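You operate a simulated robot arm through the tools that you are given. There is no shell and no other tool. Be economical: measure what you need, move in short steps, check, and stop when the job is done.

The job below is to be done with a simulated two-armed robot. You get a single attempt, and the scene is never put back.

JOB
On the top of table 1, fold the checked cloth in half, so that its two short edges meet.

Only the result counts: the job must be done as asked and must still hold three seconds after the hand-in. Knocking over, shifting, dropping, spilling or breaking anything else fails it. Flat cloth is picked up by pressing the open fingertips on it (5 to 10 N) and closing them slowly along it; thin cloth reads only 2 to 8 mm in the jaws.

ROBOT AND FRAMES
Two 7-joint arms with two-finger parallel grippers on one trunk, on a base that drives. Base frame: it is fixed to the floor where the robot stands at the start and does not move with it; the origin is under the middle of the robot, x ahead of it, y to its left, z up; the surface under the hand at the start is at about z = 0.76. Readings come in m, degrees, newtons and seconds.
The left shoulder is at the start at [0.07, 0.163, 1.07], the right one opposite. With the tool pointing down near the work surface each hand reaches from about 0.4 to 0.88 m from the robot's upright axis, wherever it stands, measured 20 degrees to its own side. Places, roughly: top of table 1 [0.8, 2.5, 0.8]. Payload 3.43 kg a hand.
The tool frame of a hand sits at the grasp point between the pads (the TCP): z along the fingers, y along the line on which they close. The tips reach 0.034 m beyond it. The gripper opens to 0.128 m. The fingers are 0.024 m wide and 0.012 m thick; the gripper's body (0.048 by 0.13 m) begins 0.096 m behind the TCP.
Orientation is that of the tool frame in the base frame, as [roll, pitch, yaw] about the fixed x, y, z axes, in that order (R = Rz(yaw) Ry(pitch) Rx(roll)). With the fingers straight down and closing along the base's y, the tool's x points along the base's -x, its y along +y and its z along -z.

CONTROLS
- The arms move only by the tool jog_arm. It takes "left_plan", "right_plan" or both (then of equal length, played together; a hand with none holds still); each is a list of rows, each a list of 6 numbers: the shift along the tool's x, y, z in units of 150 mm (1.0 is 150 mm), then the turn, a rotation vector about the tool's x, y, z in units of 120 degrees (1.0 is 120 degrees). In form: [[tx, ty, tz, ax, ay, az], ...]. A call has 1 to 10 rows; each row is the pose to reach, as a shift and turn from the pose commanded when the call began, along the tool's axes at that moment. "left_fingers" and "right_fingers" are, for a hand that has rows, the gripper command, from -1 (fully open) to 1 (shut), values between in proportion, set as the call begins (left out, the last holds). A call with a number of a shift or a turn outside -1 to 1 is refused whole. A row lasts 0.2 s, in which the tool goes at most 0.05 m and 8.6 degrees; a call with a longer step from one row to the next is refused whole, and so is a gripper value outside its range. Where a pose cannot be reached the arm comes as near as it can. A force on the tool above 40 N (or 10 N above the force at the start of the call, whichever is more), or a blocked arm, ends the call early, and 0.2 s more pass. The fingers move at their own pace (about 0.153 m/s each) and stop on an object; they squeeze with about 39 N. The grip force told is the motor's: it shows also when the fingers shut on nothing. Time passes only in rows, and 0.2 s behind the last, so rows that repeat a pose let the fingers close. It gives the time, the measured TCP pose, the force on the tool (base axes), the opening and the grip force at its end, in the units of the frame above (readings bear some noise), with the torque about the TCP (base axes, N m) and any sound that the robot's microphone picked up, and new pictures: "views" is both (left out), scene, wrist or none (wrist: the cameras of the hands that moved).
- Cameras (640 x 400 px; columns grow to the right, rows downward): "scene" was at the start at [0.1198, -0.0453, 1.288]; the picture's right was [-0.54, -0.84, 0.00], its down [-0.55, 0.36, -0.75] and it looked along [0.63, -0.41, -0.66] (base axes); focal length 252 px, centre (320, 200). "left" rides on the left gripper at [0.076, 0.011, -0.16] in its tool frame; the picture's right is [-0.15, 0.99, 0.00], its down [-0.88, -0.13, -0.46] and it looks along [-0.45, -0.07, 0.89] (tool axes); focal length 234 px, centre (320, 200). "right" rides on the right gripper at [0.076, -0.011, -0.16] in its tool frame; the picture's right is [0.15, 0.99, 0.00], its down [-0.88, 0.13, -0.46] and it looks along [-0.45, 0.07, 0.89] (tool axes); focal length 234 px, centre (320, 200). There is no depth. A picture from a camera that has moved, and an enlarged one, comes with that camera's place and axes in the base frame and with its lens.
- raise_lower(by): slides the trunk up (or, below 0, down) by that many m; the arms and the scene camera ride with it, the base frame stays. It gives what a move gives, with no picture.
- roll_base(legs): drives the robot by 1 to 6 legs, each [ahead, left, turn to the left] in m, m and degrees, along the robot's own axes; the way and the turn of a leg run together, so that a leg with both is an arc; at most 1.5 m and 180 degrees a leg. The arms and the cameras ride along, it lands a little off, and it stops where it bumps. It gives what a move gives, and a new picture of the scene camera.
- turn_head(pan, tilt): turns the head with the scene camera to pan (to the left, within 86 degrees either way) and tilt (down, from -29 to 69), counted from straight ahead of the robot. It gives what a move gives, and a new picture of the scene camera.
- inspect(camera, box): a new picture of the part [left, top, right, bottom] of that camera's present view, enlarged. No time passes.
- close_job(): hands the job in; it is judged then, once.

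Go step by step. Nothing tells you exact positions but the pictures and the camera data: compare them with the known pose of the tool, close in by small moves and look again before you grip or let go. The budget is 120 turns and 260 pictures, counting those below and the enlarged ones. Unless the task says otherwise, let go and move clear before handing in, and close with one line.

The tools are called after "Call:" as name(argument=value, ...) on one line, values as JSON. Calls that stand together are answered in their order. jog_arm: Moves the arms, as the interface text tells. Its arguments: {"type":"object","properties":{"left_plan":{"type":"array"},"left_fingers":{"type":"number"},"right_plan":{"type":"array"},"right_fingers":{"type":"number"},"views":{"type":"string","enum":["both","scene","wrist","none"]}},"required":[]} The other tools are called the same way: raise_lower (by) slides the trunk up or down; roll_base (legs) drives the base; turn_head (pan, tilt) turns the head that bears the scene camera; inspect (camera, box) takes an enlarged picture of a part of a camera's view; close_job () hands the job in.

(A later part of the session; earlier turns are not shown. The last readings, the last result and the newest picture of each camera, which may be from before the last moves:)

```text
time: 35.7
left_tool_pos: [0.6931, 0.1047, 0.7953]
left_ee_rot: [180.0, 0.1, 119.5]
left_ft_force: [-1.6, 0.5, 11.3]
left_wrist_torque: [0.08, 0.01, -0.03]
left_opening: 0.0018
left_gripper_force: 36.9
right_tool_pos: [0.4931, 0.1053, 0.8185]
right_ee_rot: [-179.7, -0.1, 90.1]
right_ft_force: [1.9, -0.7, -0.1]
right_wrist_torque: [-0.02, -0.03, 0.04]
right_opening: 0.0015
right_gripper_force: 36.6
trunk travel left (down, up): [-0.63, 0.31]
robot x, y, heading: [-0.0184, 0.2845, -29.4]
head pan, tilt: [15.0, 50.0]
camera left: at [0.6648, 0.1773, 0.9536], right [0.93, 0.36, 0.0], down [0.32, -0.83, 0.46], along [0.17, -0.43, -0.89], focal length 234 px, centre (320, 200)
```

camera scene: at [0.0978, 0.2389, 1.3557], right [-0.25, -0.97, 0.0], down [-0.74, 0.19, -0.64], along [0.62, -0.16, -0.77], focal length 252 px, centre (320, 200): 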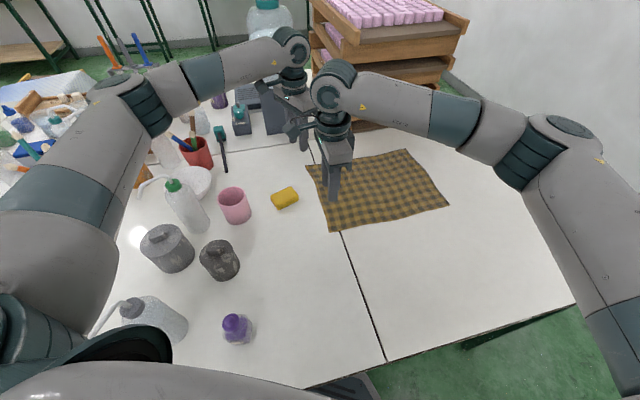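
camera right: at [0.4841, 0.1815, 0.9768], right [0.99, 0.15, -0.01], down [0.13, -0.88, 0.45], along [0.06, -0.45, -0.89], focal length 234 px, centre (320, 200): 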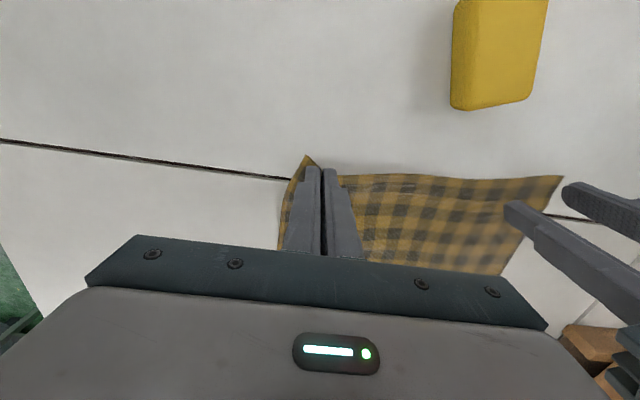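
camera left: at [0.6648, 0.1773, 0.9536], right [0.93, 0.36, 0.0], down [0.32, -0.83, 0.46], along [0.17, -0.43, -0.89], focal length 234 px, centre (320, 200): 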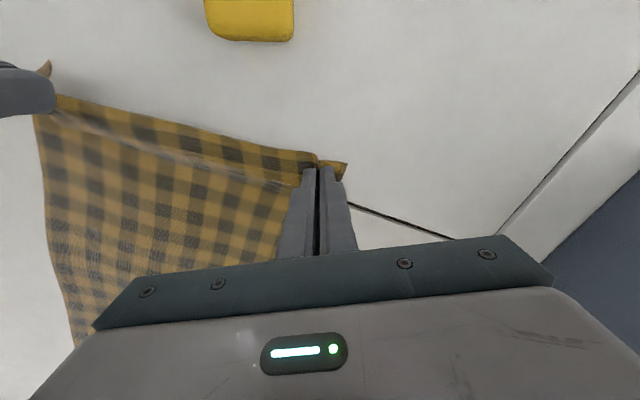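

Both hands now hold the cloth. I'll lift to about z 0.885 while moving inward (−y) to follow the fold arc.

Call:
jog_arm(left_plan=[[-0.03, -0.02, -0.12, 0, 0, 0], [-0.08, -0.046, -0.24, 0, 0, 0], [-0.14, -0.08, -0.36, 0, 0, 0], [-0.21, -0.12, -0.48, 0, 0, 0], [-0.29, -0.164, -0.6, 0, 0, 0]], right_plan=[[-0.03, 0, -0.0, 0, 0, 0], [-0.1, 0, -0.11, 0, 0, 0], [-0.17, 0, -0.22, 0, 0, 0], [-0.25, 0, -0.33, 0, 0, 0], [-0.333, 0, -0.45, 0, 0, 0]], views="both")

```text
time: 36.9
left_tool_pos: [0.6928, 0.0534, 0.8842]
left_ee_rot: [179.9, 0.0, 119.6]
left_ft_force: [-0.9, 0.5, -0.3]
left_wrist_torque: [0.03, 0.01, -0.05]
left_opening: 0.0019
left_gripper_force: 36.8
right_tool_pos: [0.4961, 0.0572, 0.8853]
right_ee_rot: [-179.8, -0.1, 89.9]
right_ft_force: [1.2, -0.8, 0.1]
right_wrist_torque: [0.01, -0.03, 0.01]
right_opening: 0.0018
right_gripper_force: 36.6
trunk travel left (down, up): [-0.63, 0.31]
robot x, y, heading: [-0.0167, 0.2821, -29.4]
head pan, tilt: [15.0, 50.0]
camera scene: at [0.0968, 0.2371, 1.3556], right [-0.25, -0.97, 0.0], down [-0.74, 0.19, -0.64], along [0.62, -0.16, -0.77], focal length 252 px, centre (320, 200)
camera right: at [0.485, 0.1323, 1.0444], right [0.99, 0.15, 0.0], down [0.13, -0.88, 0.45], along [0.06, -0.45, -0.89], focal length 234 px, centre (320, 200)
camera left: at [0.6651, 0.1251, 1.0433], right [0.93, 0.36, 0.0], down [0.32, -0.83, 0.46], along [0.17, -0.43, -0.89], focal length 234 px, centre (320, 200)
```

scene: 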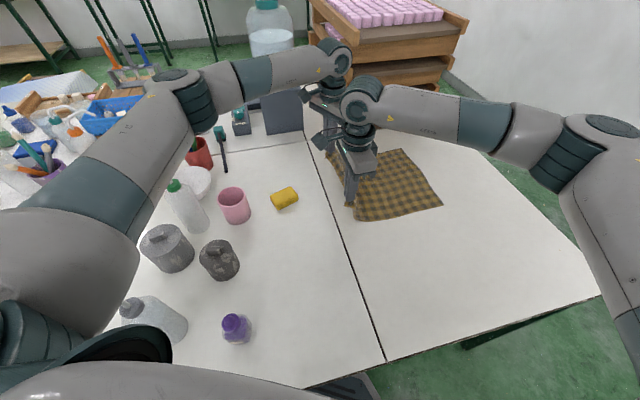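
right: 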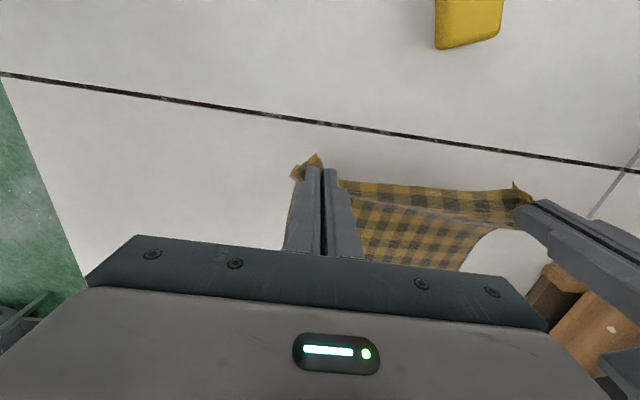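
left: 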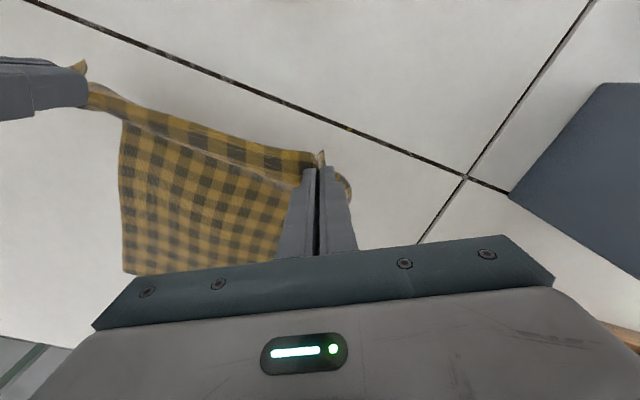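

The cloth lifts cleanly in both hands; its other short edge has shifted slightly, to y ≈ −0.245. I'll drive the base sideways (world −y) by 0.26 m to carry the edge over.

Call:
roll_base(legs=[[0.0637, -0.1132, 0], [0.0637, -0.1132, 0]])

Call:
jog_arm(left_plan=[[0, 0, 0, 0, 0, 0]], right_plan=[[0, 0, 0, 0, 0, 0]], views="wrist")

```text
time: 39.1
left_tool_pos: [0.6897, -0.2092, 0.8835]
left_ee_rot: [-180.0, -0.1, 119.3]
left_ft_force: [-0.2, 0.3, -0.1]
left_wrist_torque: [0.01, 0.02, -0.01]
left_opening: 0.0018
left_gripper_force: 36.8
right_tool_pos: [0.4919, -0.2049, 0.8842]
right_ee_rot: [-179.8, -0.1, 89.8]
right_ft_force: [0.8, -0.2, -0.1]
right_wrist_torque: [0.0, -0.03, 0.04]
right_opening: 0.0016
right_gripper_force: 36.4
trunk travel left (down, up): [-0.63, 0.31]
robot x, y, heading: [-0.0219, 0.0231, -29.6]
head pan, tilt: [15.0, 50.0]
camera scene: at [0.0941, -0.0229, 1.3557], right [-0.25, -0.97, 0.0], down [-0.74, 0.19, -0.64], along [0.62, -0.16, -0.77], focal length 252 px, centre (320, 200)
```

scene: 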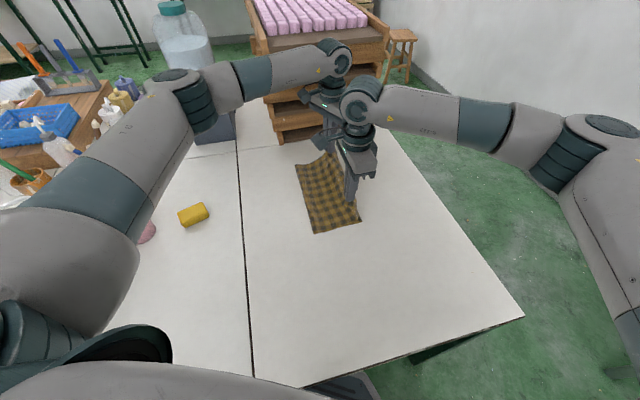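

```text
time: 39.5
left_tool_pos: [0.69, -0.2078, 0.8859]
left_ee_rot: [179.9, 0.1, 119.3]
left_ft_force: [-0.3, 0.1, 0.3]
left_wrist_torque: [0.01, 0.04, -0.02]
left_opening: 0.002
left_gripper_force: 36.7
right_tool_pos: [0.4923, -0.2041, 0.8844]
right_ee_rot: [-179.9, -0.2, 89.9]
right_ft_force: [1.8, 0.3, -0.6]
right_wrist_torque: [-0.02, 0.01, -0.02]
right_opening: 0.0017
right_gripper_force: 36.7
trunk travel left (down, up): [-0.63, 0.31]
robot x, y, heading: [-0.0208, 0.0168, -29.8]
head pan, tilt: [15.0, 50.0]
camera right: at [0.4819, -0.128, 1.0444], right [0.99, 0.14, 0.0], down [0.13, -0.88, 0.45], along [0.06, -0.45, -0.89], focal length 234 px, centre (320, 200)
camera left: at [0.662, -0.1359, 1.0429], right [0.93, 0.36, 0.0], down [0.32, -0.83, 0.46], along [0.16, -0.43, -0.89], focal length 234 px, centre (320, 200)
```

right: 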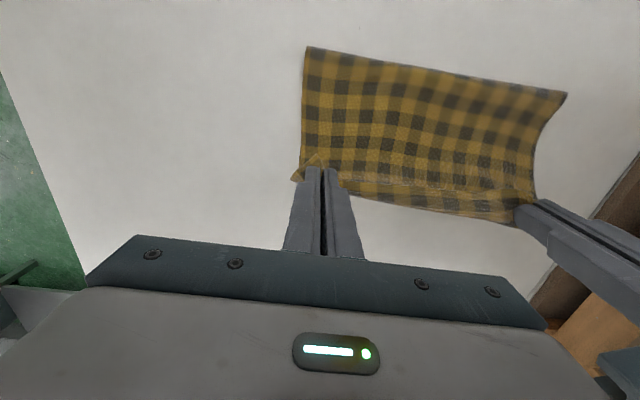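
left: 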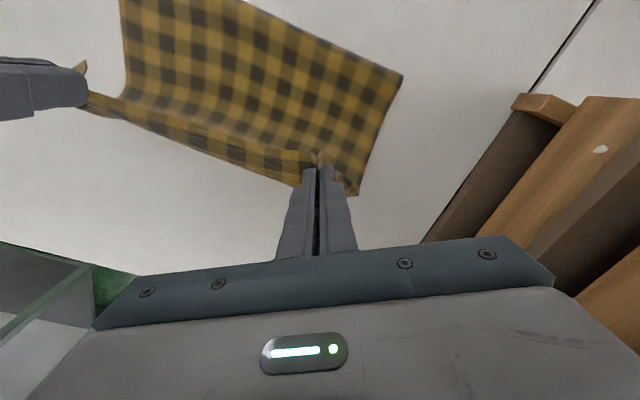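

The fold is forming well and the lower short edge sits at y ≈ −0.243. I'll lower both hands while moving slightly further in −y.

Call:
jog_arm(left_plan=[[-0.03, -0.01, 0.1, 0, 0, 0], [-0.06, -0.02, 0.2, 0, 0, 0], [-0.09, -0.03, 0.3, 0, 0, 0], [-0.11, -0.04, 0.4, 0, 0, 0], [-0.126, -0.048, 0.51, 0, 0, 0]], right_plan=[[-0.03, 0.01, 0.1, 0, 0, 0], [-0.06, 0.01, 0.2, 0, 0, 0], [-0.09, 0.01, 0.3, 0, 0, 0], [-0.12, 0.01, 0.4, 0, 0, 0], [-0.16, 0.01, 0.51, 0, 0, 0]], views="both")

```text
time: 40.7
left_tool_pos: [0.6925, -0.2294, 0.8069]
left_ee_rot: [179.9, 0.0, 119.3]
left_ft_force: [-0.2, 0.2, -0.4]
left_wrist_torque: [0.02, 0.07, -0.05]
left_opening: 0.002
left_gripper_force: 36.7
right_tool_pos: [0.494, -0.2305, 0.8096]
right_ee_rot: [-179.7, -0.2, 89.8]
right_ft_force: [0.4, 0.2, 0.6]
right_wrist_torque: [0.01, -0.01, 0.06]
right_opening: 0.0018
right_gripper_force: 36.7
trunk travel left (down, up): [-0.63, 0.31]
robot x, y, heading: [-0.0258, 0.0223, -29.9]
head pan, tilt: [15.0, 50.0]
camera scene: at [0.0947, -0.0235, 1.3556], right [-0.25, -0.97, 0.0], down [-0.74, 0.19, -0.64], along [0.62, -0.16, -0.77], focal length 252 px, centre (320, 200)
camera right: at [0.4838, -0.1542, 0.9685], right [0.99, 0.14, 0.0], down [0.13, -0.88, 0.45], along [0.06, -0.45, -0.89], focal length 234 px, centre (320, 200)
camera left: at [0.6653, -0.1572, 0.966], right [0.93, 0.36, 0.0], down [0.32, -0.83, 0.46], along [0.16, -0.43, -0.89], focal length 234 px, centre (320, 200)
```

scene: 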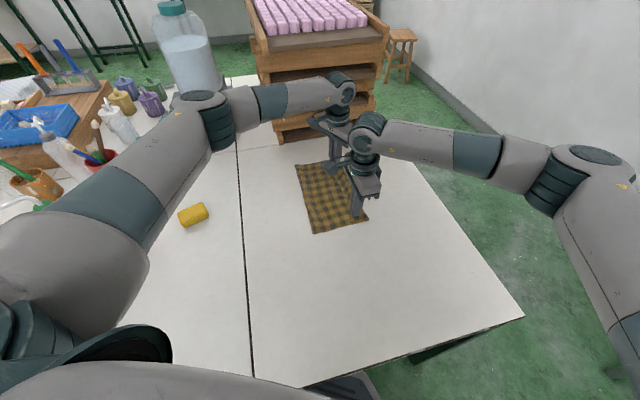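
right: 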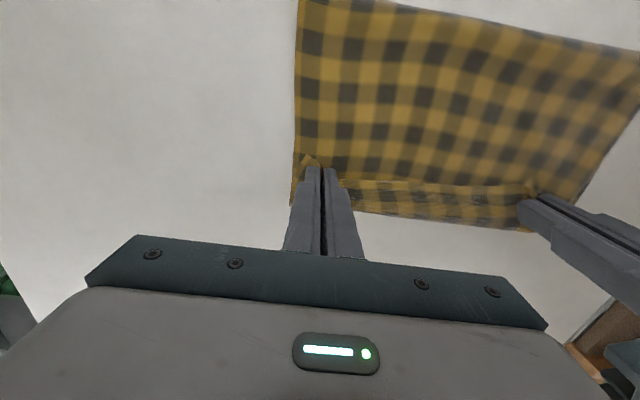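
left: 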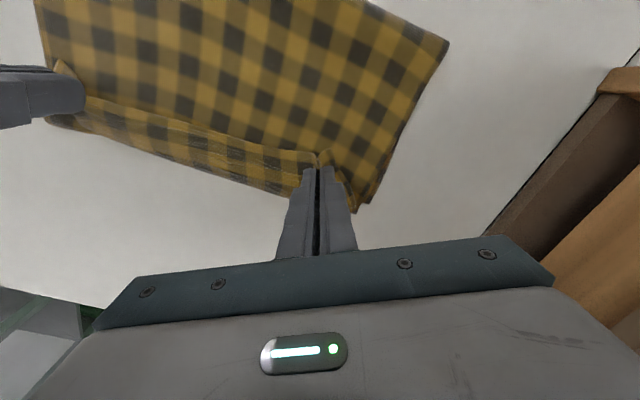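

Call:
inspect(camera="right", box=[280, 120, 560, 260])

Call:
inspect(camera="scene", box=[270, 130, 430, 250])

```text
2.29 times, centred on (420, 190) of right
camera zoom: at [0.4838, -0.1542, 0.9685], right [0.99, 0.14, 0.0], down [0.13, -0.88, 0.45], along [0.06, -0.45, -0.89], focal length 535 px, centre (91, 223)
```

zoom: 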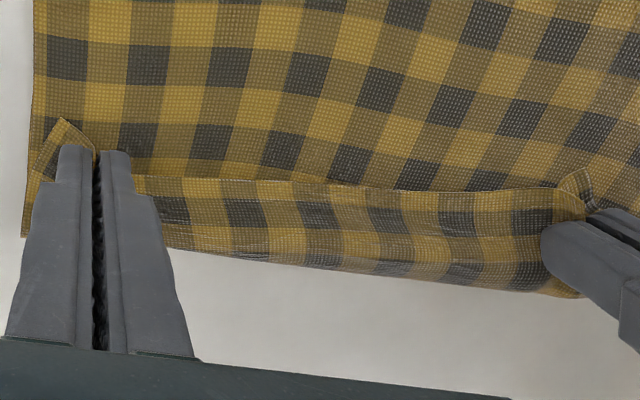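

```text
3.33 times, centred on (350, 190) of scene
camera zoom: at [0.0947, -0.0235, 1.3556], right [-0.25, -0.97, 0.0], down [-0.74, 0.19, -0.64], along [0.62, -0.16, -0.77], focal length 842 px, centre (220, 233)
```

zoom: 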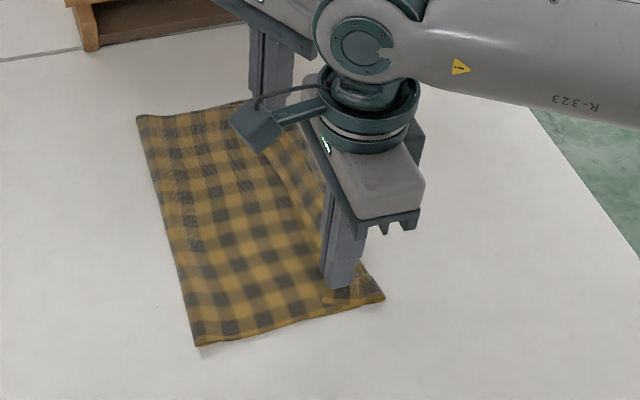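

The lower edge now sits near y −0.265 with the upper edge's strip held above it. I'll lower to light contact and open gently.

Call:
jog_arm(left_plan=[[0, 0, 0.03, 0, 0, 0], [0, 0, 0.05, 0, 0, 0], [0, 0, 0.05, 0, 0, 0]], right_plan=[[0, 0, 0.03, 0, 0, 0], [0, 0, 0.06, 0, 0, 0], [0, 0, 0.06, 0, 0, 0]], views="none")

Call:
jog_arm(left_plan=[[0, 0, 0, 0, 0, 0], [0, 0, 0, 0, 0, 0], [0, 0, -0.1, 0, 0, 0], [0, 0, -0.2, 0, 0, 0]], right_plan=[[0, 0, 0, 0, 0, 0], [0, 0, 0, 0, 0, 0], [0, 0, -0.1, 0, 0, 0], [0, 0, -0.2, 0, 0, 0]], left_fingers=0.5, right_fingers=0.5, views="wrist")

```text
time: 41.5
left_tool_pos: [0.693, -0.2292, 0.8005]
left_ee_rot: [180.0, 0.0, 119.2]
left_ft_force: [-1.7, -0.3, 1.0]
left_wrist_torque: [0.02, 0.02, -0.03]
left_opening: 0.0019
left_gripper_force: 36.9
right_tool_pos: [0.493, -0.229, 0.7991]
right_ee_rot: [-179.9, -0.1, 89.8]
right_ft_force: [1.2, -0.6, -0.1]
right_wrist_torque: [-0.01, -0.03, 0.01]
right_opening: 0.0016
right_gripper_force: 36.4
trunk travel left (down, up): [-0.63, 0.31]
robot x, y, heading: [-0.0201, 0.0211, -29.4]
head pan, tilt: [15.0, 50.0]
```

```text
time: 42.5
left_tool_pos: [0.6925, -0.2279, 0.8301]
left_ee_rot: [180.0, 0.0, 119.4]
left_ft_force: [0.2, -0.2, -0.8]
left_wrist_torque: [0.01, -0.01, 0.0]
left_opening: 0.0322
left_gripper_force: 0.1
right_tool_pos: [0.4925, -0.2288, 0.8289]
right_ee_rot: [-179.8, -0.1, 89.8]
right_ft_force: [-0.6, -0.2, 0.7]
right_wrist_torque: [0.03, -0.01, 0.0]
right_opening: 0.0326
right_gripper_force: 0.0
trunk travel left (down, up): [-0.63, 0.31]
robot x, y, heading: [-0.0229, 0.0203, -29.5]
head pan, tilt: [15.0, 50.0]
camera right: at [0.4825, -0.1534, 0.9883], right [0.99, 0.14, 0.0], down [0.13, -0.88, 0.45], along [0.06, -0.45, -0.89], focal length 234 px, centre (320, 200)
camera left: at [0.6646, -0.1564, 0.9884], right [0.93, 0.36, 0.0], down [0.32, -0.83, 0.46], along [0.16, -0.43, -0.89], focal length 234 px, centre (320, 200)
```

right: 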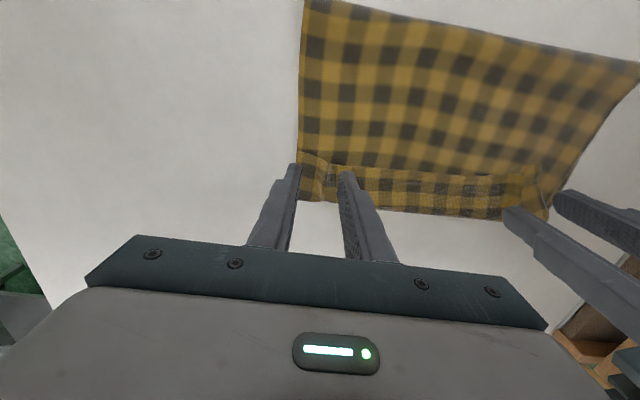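
left: 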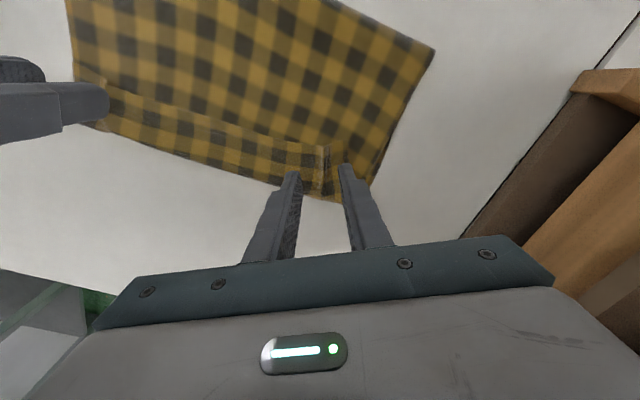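

Released. I'll raise the hands well clear and look at the fold.

Call:
jog_arm(left_plan=[[0, 0, -0.25, 0, 0, 0], [0, 0, -0.5, 0, 0, 0], [0, 0, -0.75, 0, 0, 0], [0.2, 0, -0.9, 0, 0, 0], [0.4, 0, -0.9, 0, 0, 0]], right_plan=[[0, 0, -0.25, 0, 0, 0], [0, 0, -0.5, 0, 0, 0], [-0.2, 0, -0.75, 0, 0, 0], [-0.4, 0, -0.9, 0, 0, 0], [-0.6, 0, -0.9, 0, 0, 0]], views="both")

Call:
inspect(camera="left", box=[100, 60, 420, 260])

Call:
inspect(camera="scene", box=[270, 130, 430, 250])

```text
time: 43.7
left_tool_pos: [0.6618, -0.1762, 0.9647]
left_ee_rot: [180.0, 0.0, 119.4]
left_ft_force: [1.0, 0.3, -0.2]
left_wrist_torque: [0.03, -0.01, 0.06]
left_opening: 0.032
left_gripper_force: 0.1
right_tool_pos: [0.4921, -0.3191, 0.9664]
right_ee_rot: [-179.7, -0.1, 89.8]
right_ft_force: [0.4, -0.2, 0.3]
right_wrist_torque: [0.0, 0.0, -0.02]
right_opening: 0.0321
right_gripper_force: 0.0
trunk travel left (down, up): [-0.63, 0.31]
robot x, y, heading: [-0.0196, 0.0199, -29.7]
head pan, tilt: [15.0, 50.0]
camera scene: at [0.0942, -0.0233, 1.3556], right [-0.25, -0.97, 0.0], down [-0.74, 0.19, -0.64], along [0.62, -0.16, -0.77], focal length 252 px, centre (320, 200)
camera right: at [0.4816, -0.2432, 1.1256], right [0.99, 0.14, 0.0], down [0.13, -0.88, 0.45], along [0.06, -0.45, -0.89], focal length 234 px, centre (320, 200)
camera left: at [0.634, -0.1054, 1.1231], right [0.93, 0.36, 0.0], down [0.32, -0.83, 0.46], along [0.16, -0.43, -0.89], focal length 234 px, centre (320, 200)
```

scene: 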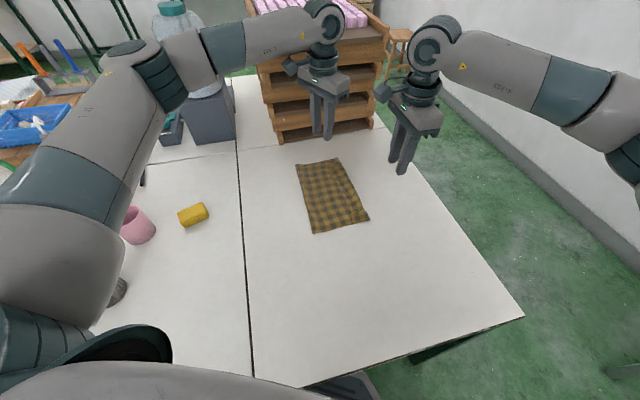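
right: 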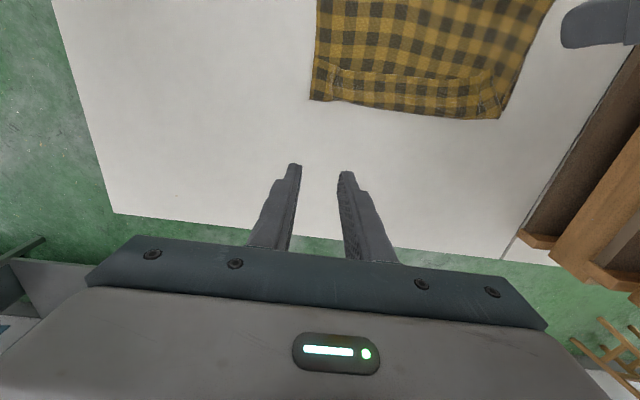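
left: 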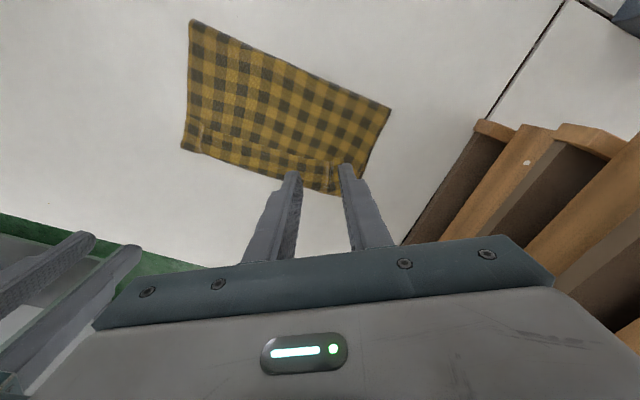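

```text
2.00 times, centred on (260, 160) of left
camera zoom: at [0.634, -0.1054, 1.1231], right [0.93, 0.36, 0.0], down [0.32, -0.83, 0.46], along [0.16, -0.43, -0.89], focal length 468 px, centre (440, 280)
```

zoom: 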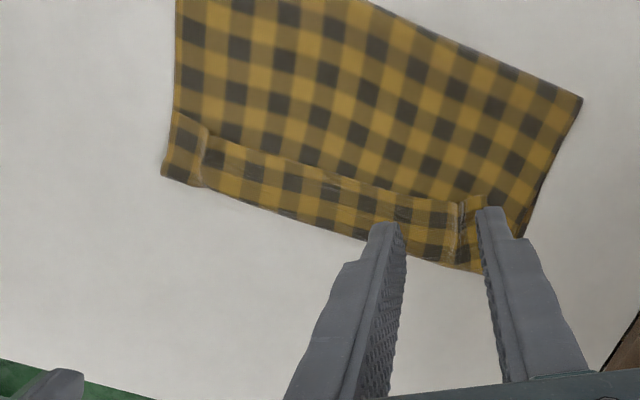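

```text
3.33 times, centred on (350, 190) of scene
camera zoom: at [0.0942, -0.0233, 1.3556], right [-0.25, -0.97, 0.0], down [-0.74, 0.19, -0.64], along [0.62, -0.16, -0.77], focal length 842 px, centre (220, 233)
```

zoom: 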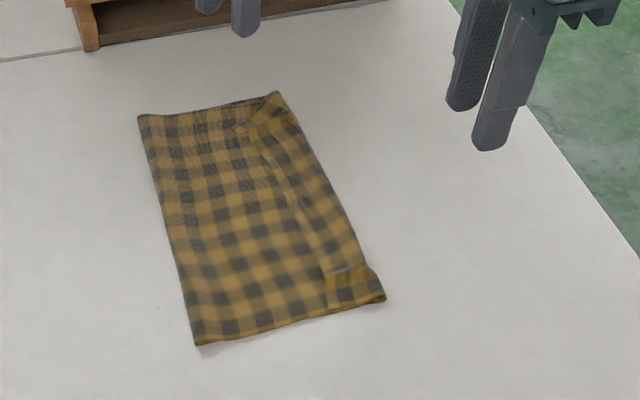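

The upper edge strip has curled back on top as a hem. I'll zoom in to work out the layers.

Call:
inspect(camera="scene", box=[335, 185, 383, 230])

Call:
inspect(camera="right", box=[300, 40, 420, 115])

Call:
inspect(camera="right", box=[400, 50, 530, 130])

```text
8.89 times, centred on (359, 208) of scene
camera zoom: at [0.0942, -0.0233, 1.3556], right [-0.25, -0.97, 0.0], down [-0.74, 0.19, -0.64], along [0.62, -0.16, -0.77], focal length 2245 px, centre (-27, 133)
```

zoom: 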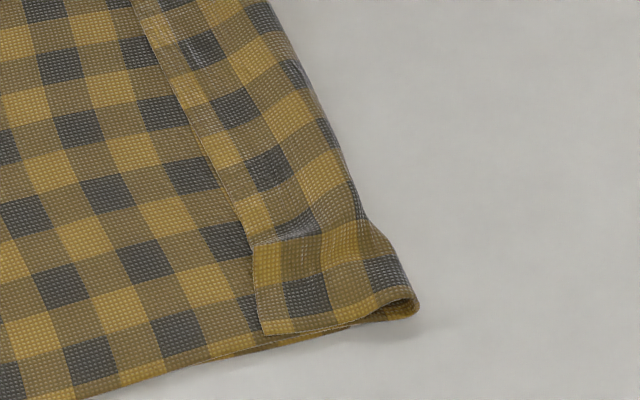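

```text
5.33 times, centred on (360, 78) of right
camera zoom: at [0.4816, -0.2432, 1.1256], right [0.99, 0.14, 0.0], down [0.13, -0.88, 0.45], along [0.06, -0.45, -0.89], focal length 1249 px, centre (107, 853)
```

zoom: 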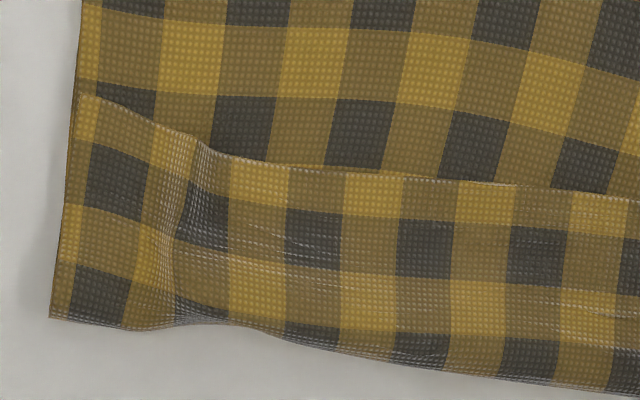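

```text
4.92 times, centred on (465, 90) of right
camera zoom: at [0.4816, -0.2432, 1.1256], right [0.99, 0.14, 0.0], down [0.13, -0.88, 0.45], along [0.06, -0.45, -0.89], focal length 1153 px, centre (-394, 742)
```

zoom: 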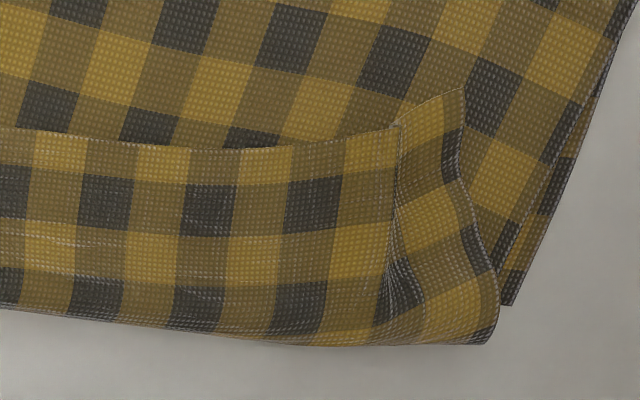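

The layers are clear now. The bottom edge lies at y ≈ −0.245 and the fold line at ≈ −0.10 (it should be about −0.06), with a 5 cm hem of the upper layer curled back on top. First I'll unroll the hem by brushing it toward −y with closed fingertips. Then I'll re-grip the upper edge the right way round and refold low.

Call:
jog_arm(left_plan=[[-0.11, 0.03, 0, 0, 0, 0], [-0.22, 0.06, 0, 0, 0, 0], [-0.339, 0.1, 0.1, 0, 0, 0], [-0.339, 0.1, 0.3, 0, 0, 0], [-0.339, 0.1, 0.5, 0, 0, 0], [-0.339, 0.1, 0.7, 0, 0, 0], [-0.339, 0.1, 0.85, 0, 0, 0], [-0.339, 0.1, 1.0, 0, 0, 0]], right_plan=[[0.2, 0, 0, 0, 0, 0], [0.4, 0, 0, 0, 0, 0], [0.58, 0, 0.1, 0, 0, 0], [0.58, 0, 0.3, 0, 0, 0], [0.58, 0, 0.5, 0, 0, 0], [0.58, 0, 0.7, 0, 0, 0], [0.58, 0, 0.85, 0, 0, 0], [0.58, 0, 1.0, 0, 0, 0]], left_fingers=1.0, right_fingers=1.0, views="wrist")

```text
time: 45.5
left_tool_pos: [0.7022, -0.2134, 0.8152]
left_ee_rot: [180.0, -0.1, 119.3]
left_ft_force: [-0.6, -0.6, 0.1]
left_wrist_torque: [0.0, -0.01, 0.02]
left_opening: 0.0
left_gripper_force: 32.5
right_tool_pos: [0.4933, -0.2332, 0.8132]
right_ee_rot: [-179.7, -0.1, 89.9]
right_ft_force: [0.6, 0.5, 0.3]
right_wrist_torque: [0.04, 0.03, -0.01]
right_opening: 0.0
right_gripper_force: 33.0
trunk travel left (down, up): [-0.63, 0.31]
robot x, y, heading: [-0.022, 0.0211, -29.6]
head pan, tilt: [15.0, 50.0]
camera right: at [0.4845, -0.1573, 0.9722], right [0.99, 0.14, 0.0], down [0.13, -0.88, 0.45], along [0.06, -0.45, -0.89], focal length 234 px, centre (320, 200)
camera left: at [0.674, -0.1422, 0.9742], right [0.93, 0.36, 0.0], down [0.32, -0.83, 0.46], along [0.16, -0.43, -0.89], focal length 234 px, centre (320, 200)
```

right: 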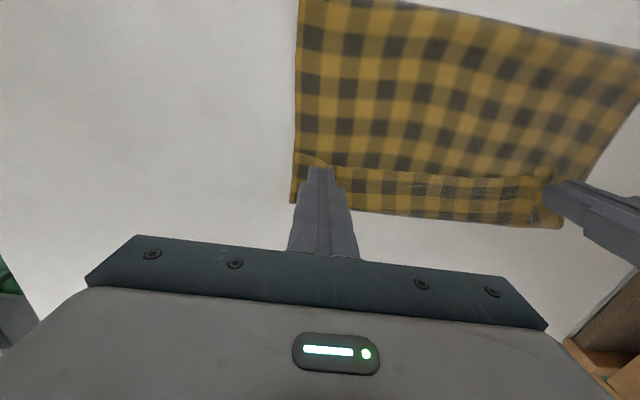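
left: 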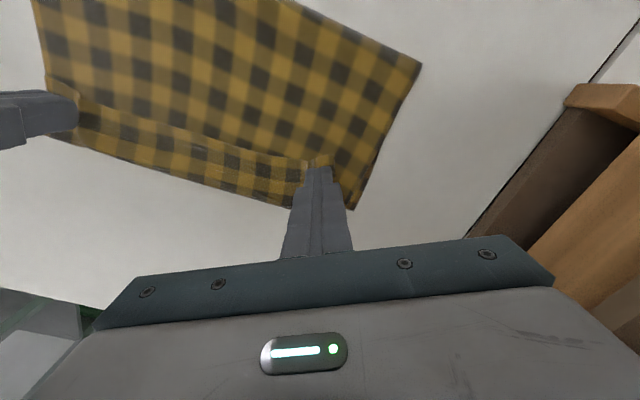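

Call:
jog_arm(left_plan=[[0, 0, 0.05, 0, 0, 0], [0, 0, 0.1, 0, 0, 0], [0, 0, 0.1, 0, 0, 0]], right_plan=[[0, 0, 0.05, 0, 0, 0], [0, 0, 0.09, 0, 0, 0], [0, 0, 0.09, 0, 0, 0]], views="none")

```text
time: 46.3
left_tool_pos: [0.7014, -0.2144, 0.8023]
left_ee_rot: [180.0, 0.1, 119.2]
left_ft_force: [0.7, -0.3, 1.2]
left_wrist_torque: [-0.04, 0.0, -0.02]
left_opening: 0.0
left_gripper_force: 32.9
right_tool_pos: [0.4926, -0.2325, 0.7999]
right_ee_rot: [-179.8, -0.1, 89.8]
right_ft_force: [-0.5, -0.3, 1.5]
right_wrist_torque: [-0.02, 0.0, -0.01]
right_opening: 0.0001
right_gripper_force: 32.8
trunk travel left (down, up): [-0.63, 0.31]
robot x, y, heading: [-0.0223, 0.0213, -29.7]
head pan, tilt: [15.0, 50.0]
```

Light contact (1–1.5 N) on both. Now I'll brush 10 cm toward −y.

Call:
jog_arm(left_plan=[[-0.07, -0.04, 0.012, 0, 0, 0], [-0.145, -0.082, 0.012, 0, 0, 0], [-0.22, -0.123, 0.012, 0, 0, 0], [-0.29, -0.164, 0.012, 0, 0, 0], [-0.36, -0.204, 0.012, 0, 0, 0], [-0.435, -0.245, 0.012, 0, 0, 0], [-0.51, -0.286, 0.012, 0, 0, 0], [-0.58, -0.327, 0.012, 0, 0, 0]], right_plan=[[-0.083, 0, 0.01, 0, 0, 0], [-0.167, 0, 0.01, 0, 0, 0], [-0.25, 0, 0.01, 0, 0, 0], [-0.333, 0, 0.01, 0, 0, 0], [-0.417, 0, 0.01, 0, 0, 0], [-0.5, 0, 0.01, 0, 0, 0], [-0.583, 0, 0.01, 0, 0, 0], [-0.667, 0, 0.01, 0, 0, 0]], views="both")

Call:
inspect(camera="scene", box=[270, 130, 430, 250])

```text
time: 48.1
left_tool_pos: [0.7016, -0.2644, 0.7992]
left_ee_rot: [179.9, 0.0, 119.2]
left_ft_force: [0.8, -1.2, 0.2]
left_wrist_torque: [-0.02, 0.04, -0.01]
left_opening: 0.0
left_gripper_force: 32.9
left hand out of reach, approached as far as the arm can: row 5, 6, 7, 8
right_tool_pos: [0.4926, -0.3341, 0.7995]
right_ee_rot: [-179.8, -0.1, 89.9]
right_ft_force: [-0.1, -0.2, -0.5]
right_wrist_torque: [0.03, 0.02, 0.01]
right_opening: 0.0001
right_gripper_force: 33.0
trunk travel left (down, up): [-0.63, 0.31]
robot x, y, heading: [-0.023, 0.0198, -29.5]
head pan, tilt: [15.0, 50.0]
camera scene: at [0.094, -0.0235, 1.3556], right [-0.25, -0.97, 0.0], down [-0.74, 0.19, -0.64], along [0.62, -0.16, -0.77], focal length 252 px, centre (320, 200)
camera right: at [0.4822, -0.2568, 0.9587], right [0.99, 0.14, 0.0], down [0.13, -0.88, 0.45], along [0.06, -0.45, -0.89], focal length 234 px, centre (320, 200)
camera left: at [0.674, -0.1924, 0.9572], right [0.93, 0.36, 0.0], down [0.32, -0.83, 0.46], along [0.16, -0.43, -0.89], focal length 234 px, centre (320, 200)
```

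scene: 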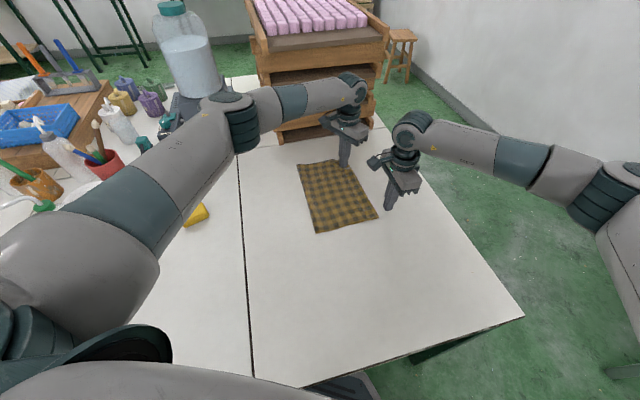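
right: 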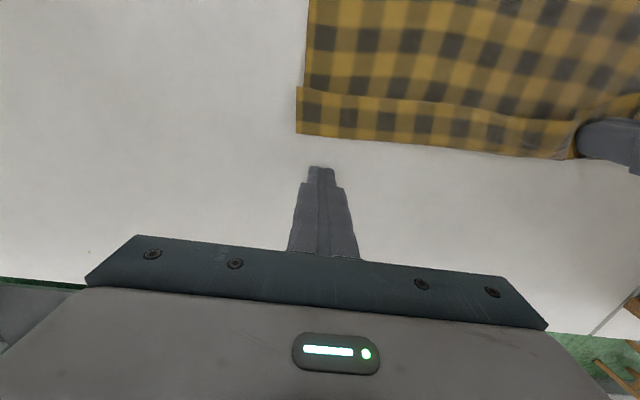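
left: 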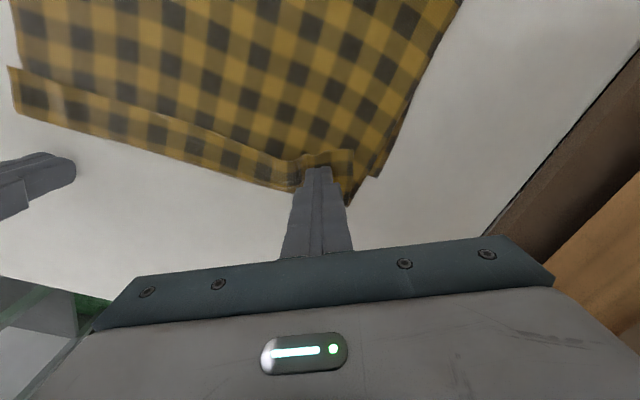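

```text
3.33 times, centred on (350, 190) of scene
camera zoom: at [0.094, -0.0235, 1.3556], right [-0.25, -0.97, 0.0], down [-0.74, 0.19, -0.64], along [0.62, -0.16, -0.77], focal length 842 px, centre (220, 233)
```

zoom: 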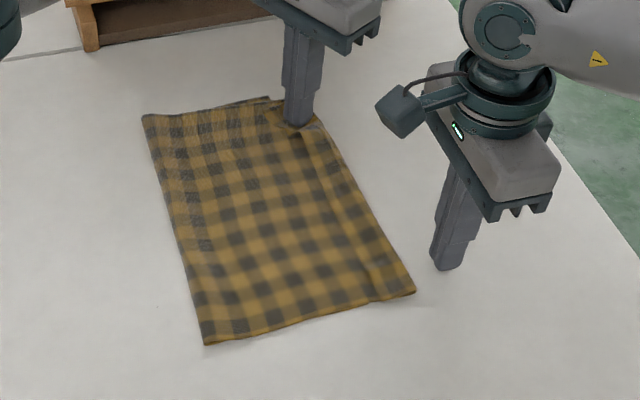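

The brushing works: the near side hem shrank and moved out to y ≈ −0.298. The left arm hit its reach limit, so I'll lift slightly and shift the base 0.12 m in −y.

Call:
jog_arm(left_plan=[[0, 0, -0.1, 0, 0, 0], [0, 0, -0.3, 0, 0, 0]], right_plan=[[0, 0, -0.1, 0, 0, 0], [0, 0, -0.3, 0, 0, 0]], views="none")

Call:
roll_base(legs=[[0.059, -0.104, 0]])

Call:
jog_arm(left_plan=[[0, 0, 0, 0, 0, 0]], right_plan=[[0, 0, 0, 0, 0, 0]], views="wrist")

```text
time: 48.7
left_tool_pos: [0.7018, -0.2654, 0.8434]
left_ee_rot: [180.0, 0.1, 119.4]
left_ft_force: [0.8, 0.2, 0.2]
left_wrist_torque: [-0.02, 0.02, -0.02]
left_opening: 0.0
left_gripper_force: 32.7
right_tool_pos: [0.4919, -0.3306, 0.8458]
right_ee_rot: [-179.8, -0.1, 89.8]
right_ft_force: [0.2, -0.1, -0.4]
right_wrist_torque: [0.0, -0.04, -0.01]
right_opening: 0.0
right_gripper_force: 32.8
trunk travel left (down, up): [-0.63, 0.31]
robot x, y, heading: [-0.0213, 0.021, -29.6]
head pan, tilt: [15.0, 50.0]
```

```text
time: 49.9
left_tool_pos: [0.7029, -0.3831, 0.8422]
left_ee_rot: [-180.0, 0.0, 119.3]
left_ft_force: [1.0, -0.3, 0.0]
left_wrist_torque: [0.04, 0.0, 0.01]
left_opening: 0.0
left_gripper_force: 33.3
right_tool_pos: [0.4941, -0.4493, 0.8444]
right_ee_rot: [-179.8, -0.1, 89.8]
right_ft_force: [0.2, 0.1, -0.2]
right_wrist_torque: [-0.01, -0.02, 0.0]
right_opening: 0.0
right_gripper_force: 33.0
trunk travel left (down, up): [-0.63, 0.31]
robot x, y, heading: [-0.0189, -0.096, -29.4]
head pan, tilt: [15.0, 50.0]
camera scene: at [0.0955, -0.1418, 1.3557], right [-0.25, -0.97, 0.0], down [-0.74, 0.19, -0.64], along [0.62, -0.16, -0.77], focal length 252 px, centre (320, 200)
```

scene: 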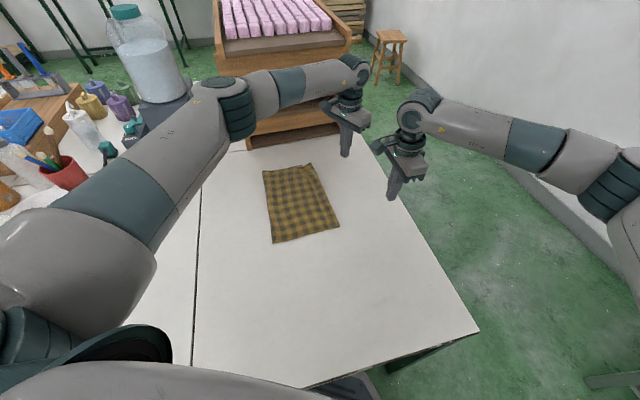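

```text
time: 50.3
left_tool_pos: [0.7028, -0.3826, 0.8426]
left_ee_rot: [180.0, 0.1, 119.3]
left_ft_force: [0.5, 0.6, -1.0]
left_wrist_torque: [0.02, 0.0, -0.01]
left_opening: 0.0
left_gripper_force: 32.4
right_tool_pos: [0.4928, -0.4475, 0.8466]
right_ee_rot: [-179.8, -0.1, 89.9]
right_ft_force: [-0.4, 0.1, 0.4]
right_wrist_torque: [0.01, 0.01, -0.01]
right_opening: 0.0001
right_gripper_force: 33.1
trunk travel left (down, up): [-0.63, 0.31]
robot x, y, heading: [-0.0232, -0.0956, -29.7]
head pan, tilt: [15.0, 50.0]
camera right: at [0.4837, -0.3724, 1.005], right [0.99, 0.14, 0.0], down [0.13, -0.88, 0.45], along [0.06, -0.45, -0.89], focal length 234 px, centre (320, 200)
camera left: at [0.6759, -0.3098, 1.0011], right [0.93, 0.36, 0.0], down [0.32, -0.83, 0.46], along [0.16, -0.43, -0.89], focal length 234 px, centre (320, 200)
```

right: 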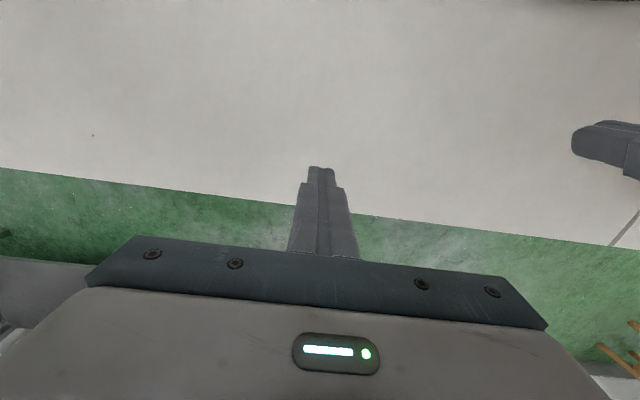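
left: 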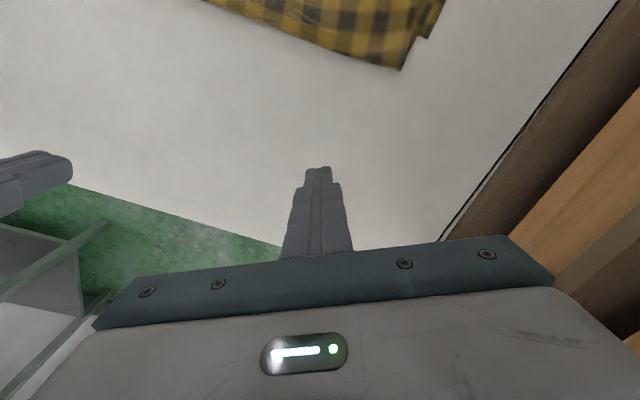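

Call:
jog_arm(left_plan=[[0.19, 0.1, -0.1, 0, 0, 0], [0.38, 0.21, -0.1, 0, 0, 0], [0.57, 0.32, -0.1, 0, 0, 0], [0.755, 0.426, -0.1, 0, 0, 0]], right_plan=[[0.25, 0, -0.1, 0, 0, 0], [0.5, 0, -0.1, 0, 0, 0], [0.75, 0, -0.1, 0, 0, 0], [1.0, 0, -0.1, 0, 0, 0]], views="wrist")

Call:
inspect(camera="scene", box=[250, 150, 360, 250])

```text
time: 51.3
left_tool_pos: [0.705, -0.2523, 0.8584]
left_ee_rot: [-179.9, 0.2, 119.5]
left_ft_force: [0.6, 0.2, -0.1]
left_wrist_torque: [-0.03, 0.03, 0.04]
left_opening: 0.0001
left_gripper_force: 33.0
right_tool_pos: [0.4928, -0.2964, 0.8613]
right_ee_rot: [-179.6, 0.2, 89.9]
right_ft_force: [1.2, 1.1, 0.2]
right_wrist_torque: [-0.03, -0.02, -0.01]
right_opening: 0.0001
right_gripper_force: 32.5
trunk travel left (down, up): [-0.63, 0.31]
robot x, y, heading: [-0.0212, -0.0993, -29.5]
head pan, tilt: [15.0, 50.0]
camera right: at [0.4825, -0.2202, 1.0198], right [0.99, 0.14, 0.0], down [0.13, -0.88, 0.46], along [0.06, -0.45, -0.89], focal length 234 px, centre (320, 200)
camera left: at [0.677, -0.179, 1.0163], right [0.93, 0.36, 0.0], down [0.32, -0.83, 0.46], along [0.16, -0.43, -0.89], focal length 234 px, centre (320, 200)
```

right: 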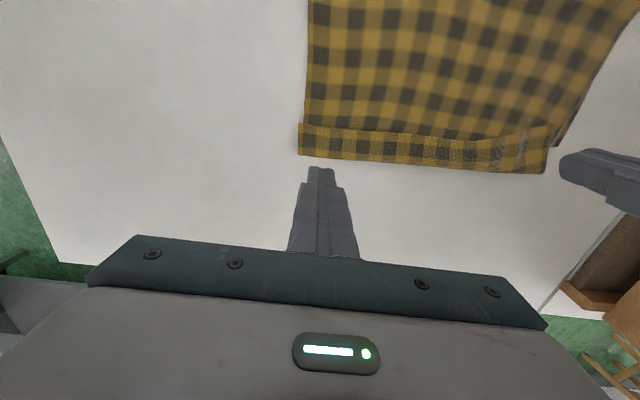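
left: 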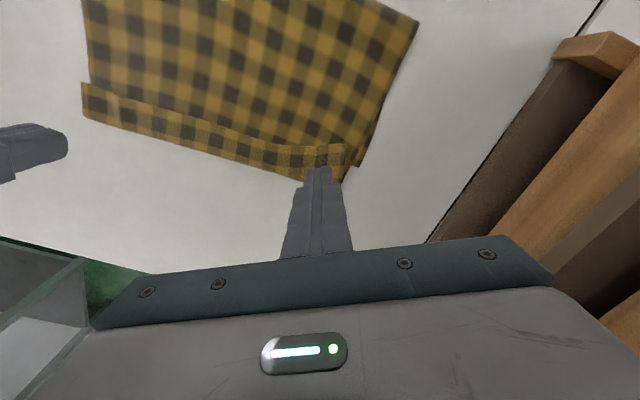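

```text
4.00 times, centred on (305, 200) of scene
camera zoom: at [0.096, -0.1383, 1.3557], right [-0.25, -0.97, 0.0], down [-0.74, 0.19, -0.64], along [0.62, -0.16, -0.77], focal length 1010 px, centre (380, 200)
```

zoom: 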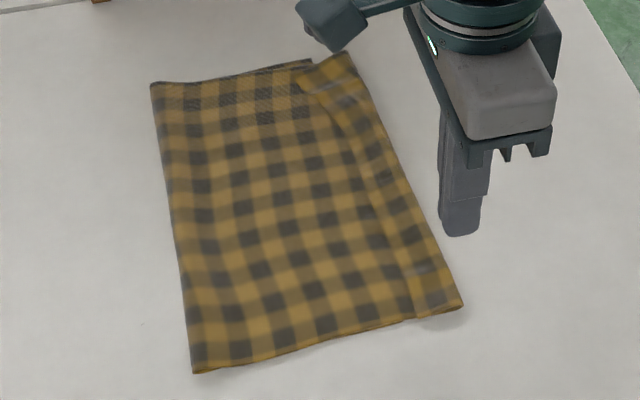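

Hem is now about 3 cm. I'll make a second stroke from the new edge line.

Call:
jog_arm(left_plan=[[0.052, 0.03, 0.1, 0, 0, 0], [0.052, 0.03, 0.25, 0, 0, 0], [0.052, 0.03, 0.37, 0, 0, 0], [0.052, 0.03, 0.398, 0, 0, 0], [-0.045, -0.025, 0.405, 0, 0, 0], [-0.142, -0.08, 0.405, 0, 0, 0], [-0.238, -0.134, 0.405, 0, 0, 0], [-0.335, -0.188, 0.405, 0, 0, 0], [-0.43, -0.243, 0.405, 0, 0, 0], [-0.528, -0.297, 0.405, 0, 0, 0]], right_plan=[[0.19, -0.052, 0.1, 0, 0, 0], [0.19, -0.052, 0.25, 0, 0, 0], [0.19, -0.052, 0.38, 0, 0, 0], [0.19, -0.052, 0.418, 0, 0, 0], [0.08, -0.052, 0.425, 0, 0, 0], [-0.03, -0.052, 0.425, 0, 0, 0], [-0.14, -0.052, 0.425, 0, 0, 0], [-0.25, -0.052, 0.425, 0, 0, 0], [-0.365, -0.052, 0.425, 0, 0, 0], [-0.477, -0.052, 0.425, 0, 0, 0]], views="wrist")

Call:
inspect(camera="scene", box=[250, 150, 360, 250])

```text
time: 53.5
left_tool_pos: [0.7047, -0.3436, 0.7966]
left_ee_rot: [179.9, -0.1, 119.4]
left_ft_force: [0.1, -1.1, 0.9]
left_wrist_torque: [0.04, 0.06, 0.02]
left_opening: 0.0001
left_gripper_force: 33.0
right_tool_pos: [0.4846, -0.372, 0.7963]
right_ee_rot: [-179.8, -0.2, 89.9]
right_ft_force: [-0.4, 0.8, 0.9]
right_wrist_torque: [0.01, 0.01, 0.01]
right_opening: 0.0
right_gripper_force: 32.9
trunk travel left (down, up): [-0.63, 0.31]
robot x, y, heading: [-0.0244, -0.0984, -29.5]
head pan, tilt: [15.0, 50.0]
camera right: at [0.4749, -0.2961, 0.9561], right [0.99, 0.14, 0.0], down [0.13, -0.88, 0.45], along [0.06, -0.45, -0.89], focal length 234 px, centre (320, 200)
camera left: at [0.6765, -0.2719, 0.9556], right [0.93, 0.36, 0.0], down [0.32, -0.83, 0.46], along [0.16, -0.43, -0.89], focal length 234 px, centre (320, 200)
```

right: 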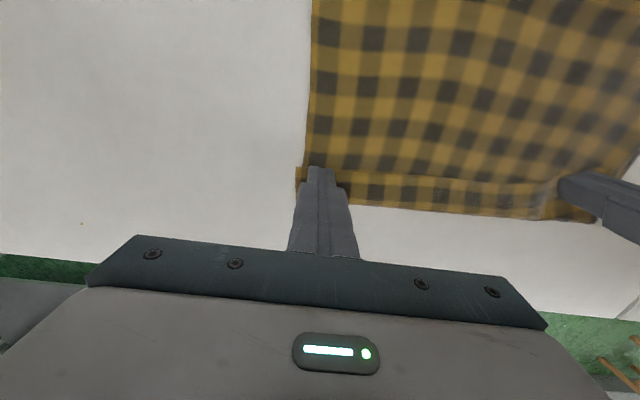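
left: 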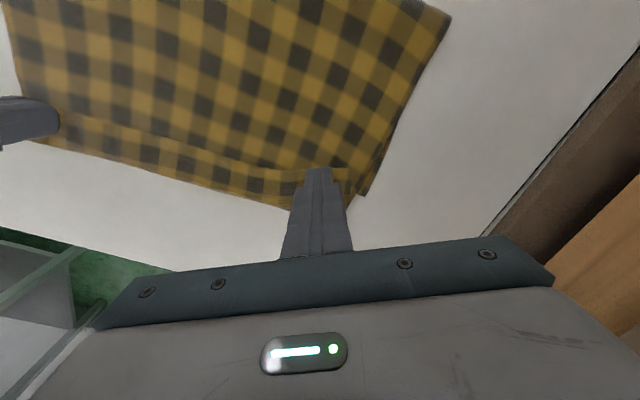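

```text
4.00 times, centred on (305, 200) of scene
camera zoom: at [0.0949, -0.1426, 1.3556], right [-0.25, -0.97, 0.0], down [-0.74, 0.19, -0.64], along [0.62, -0.16, -0.77], focal length 1010 px, centre (380, 200)
```

zoom: 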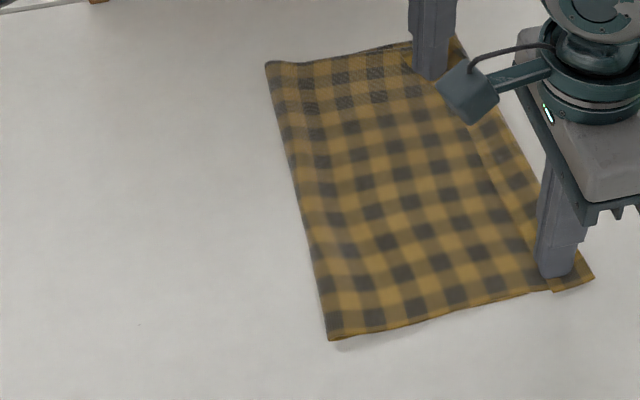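

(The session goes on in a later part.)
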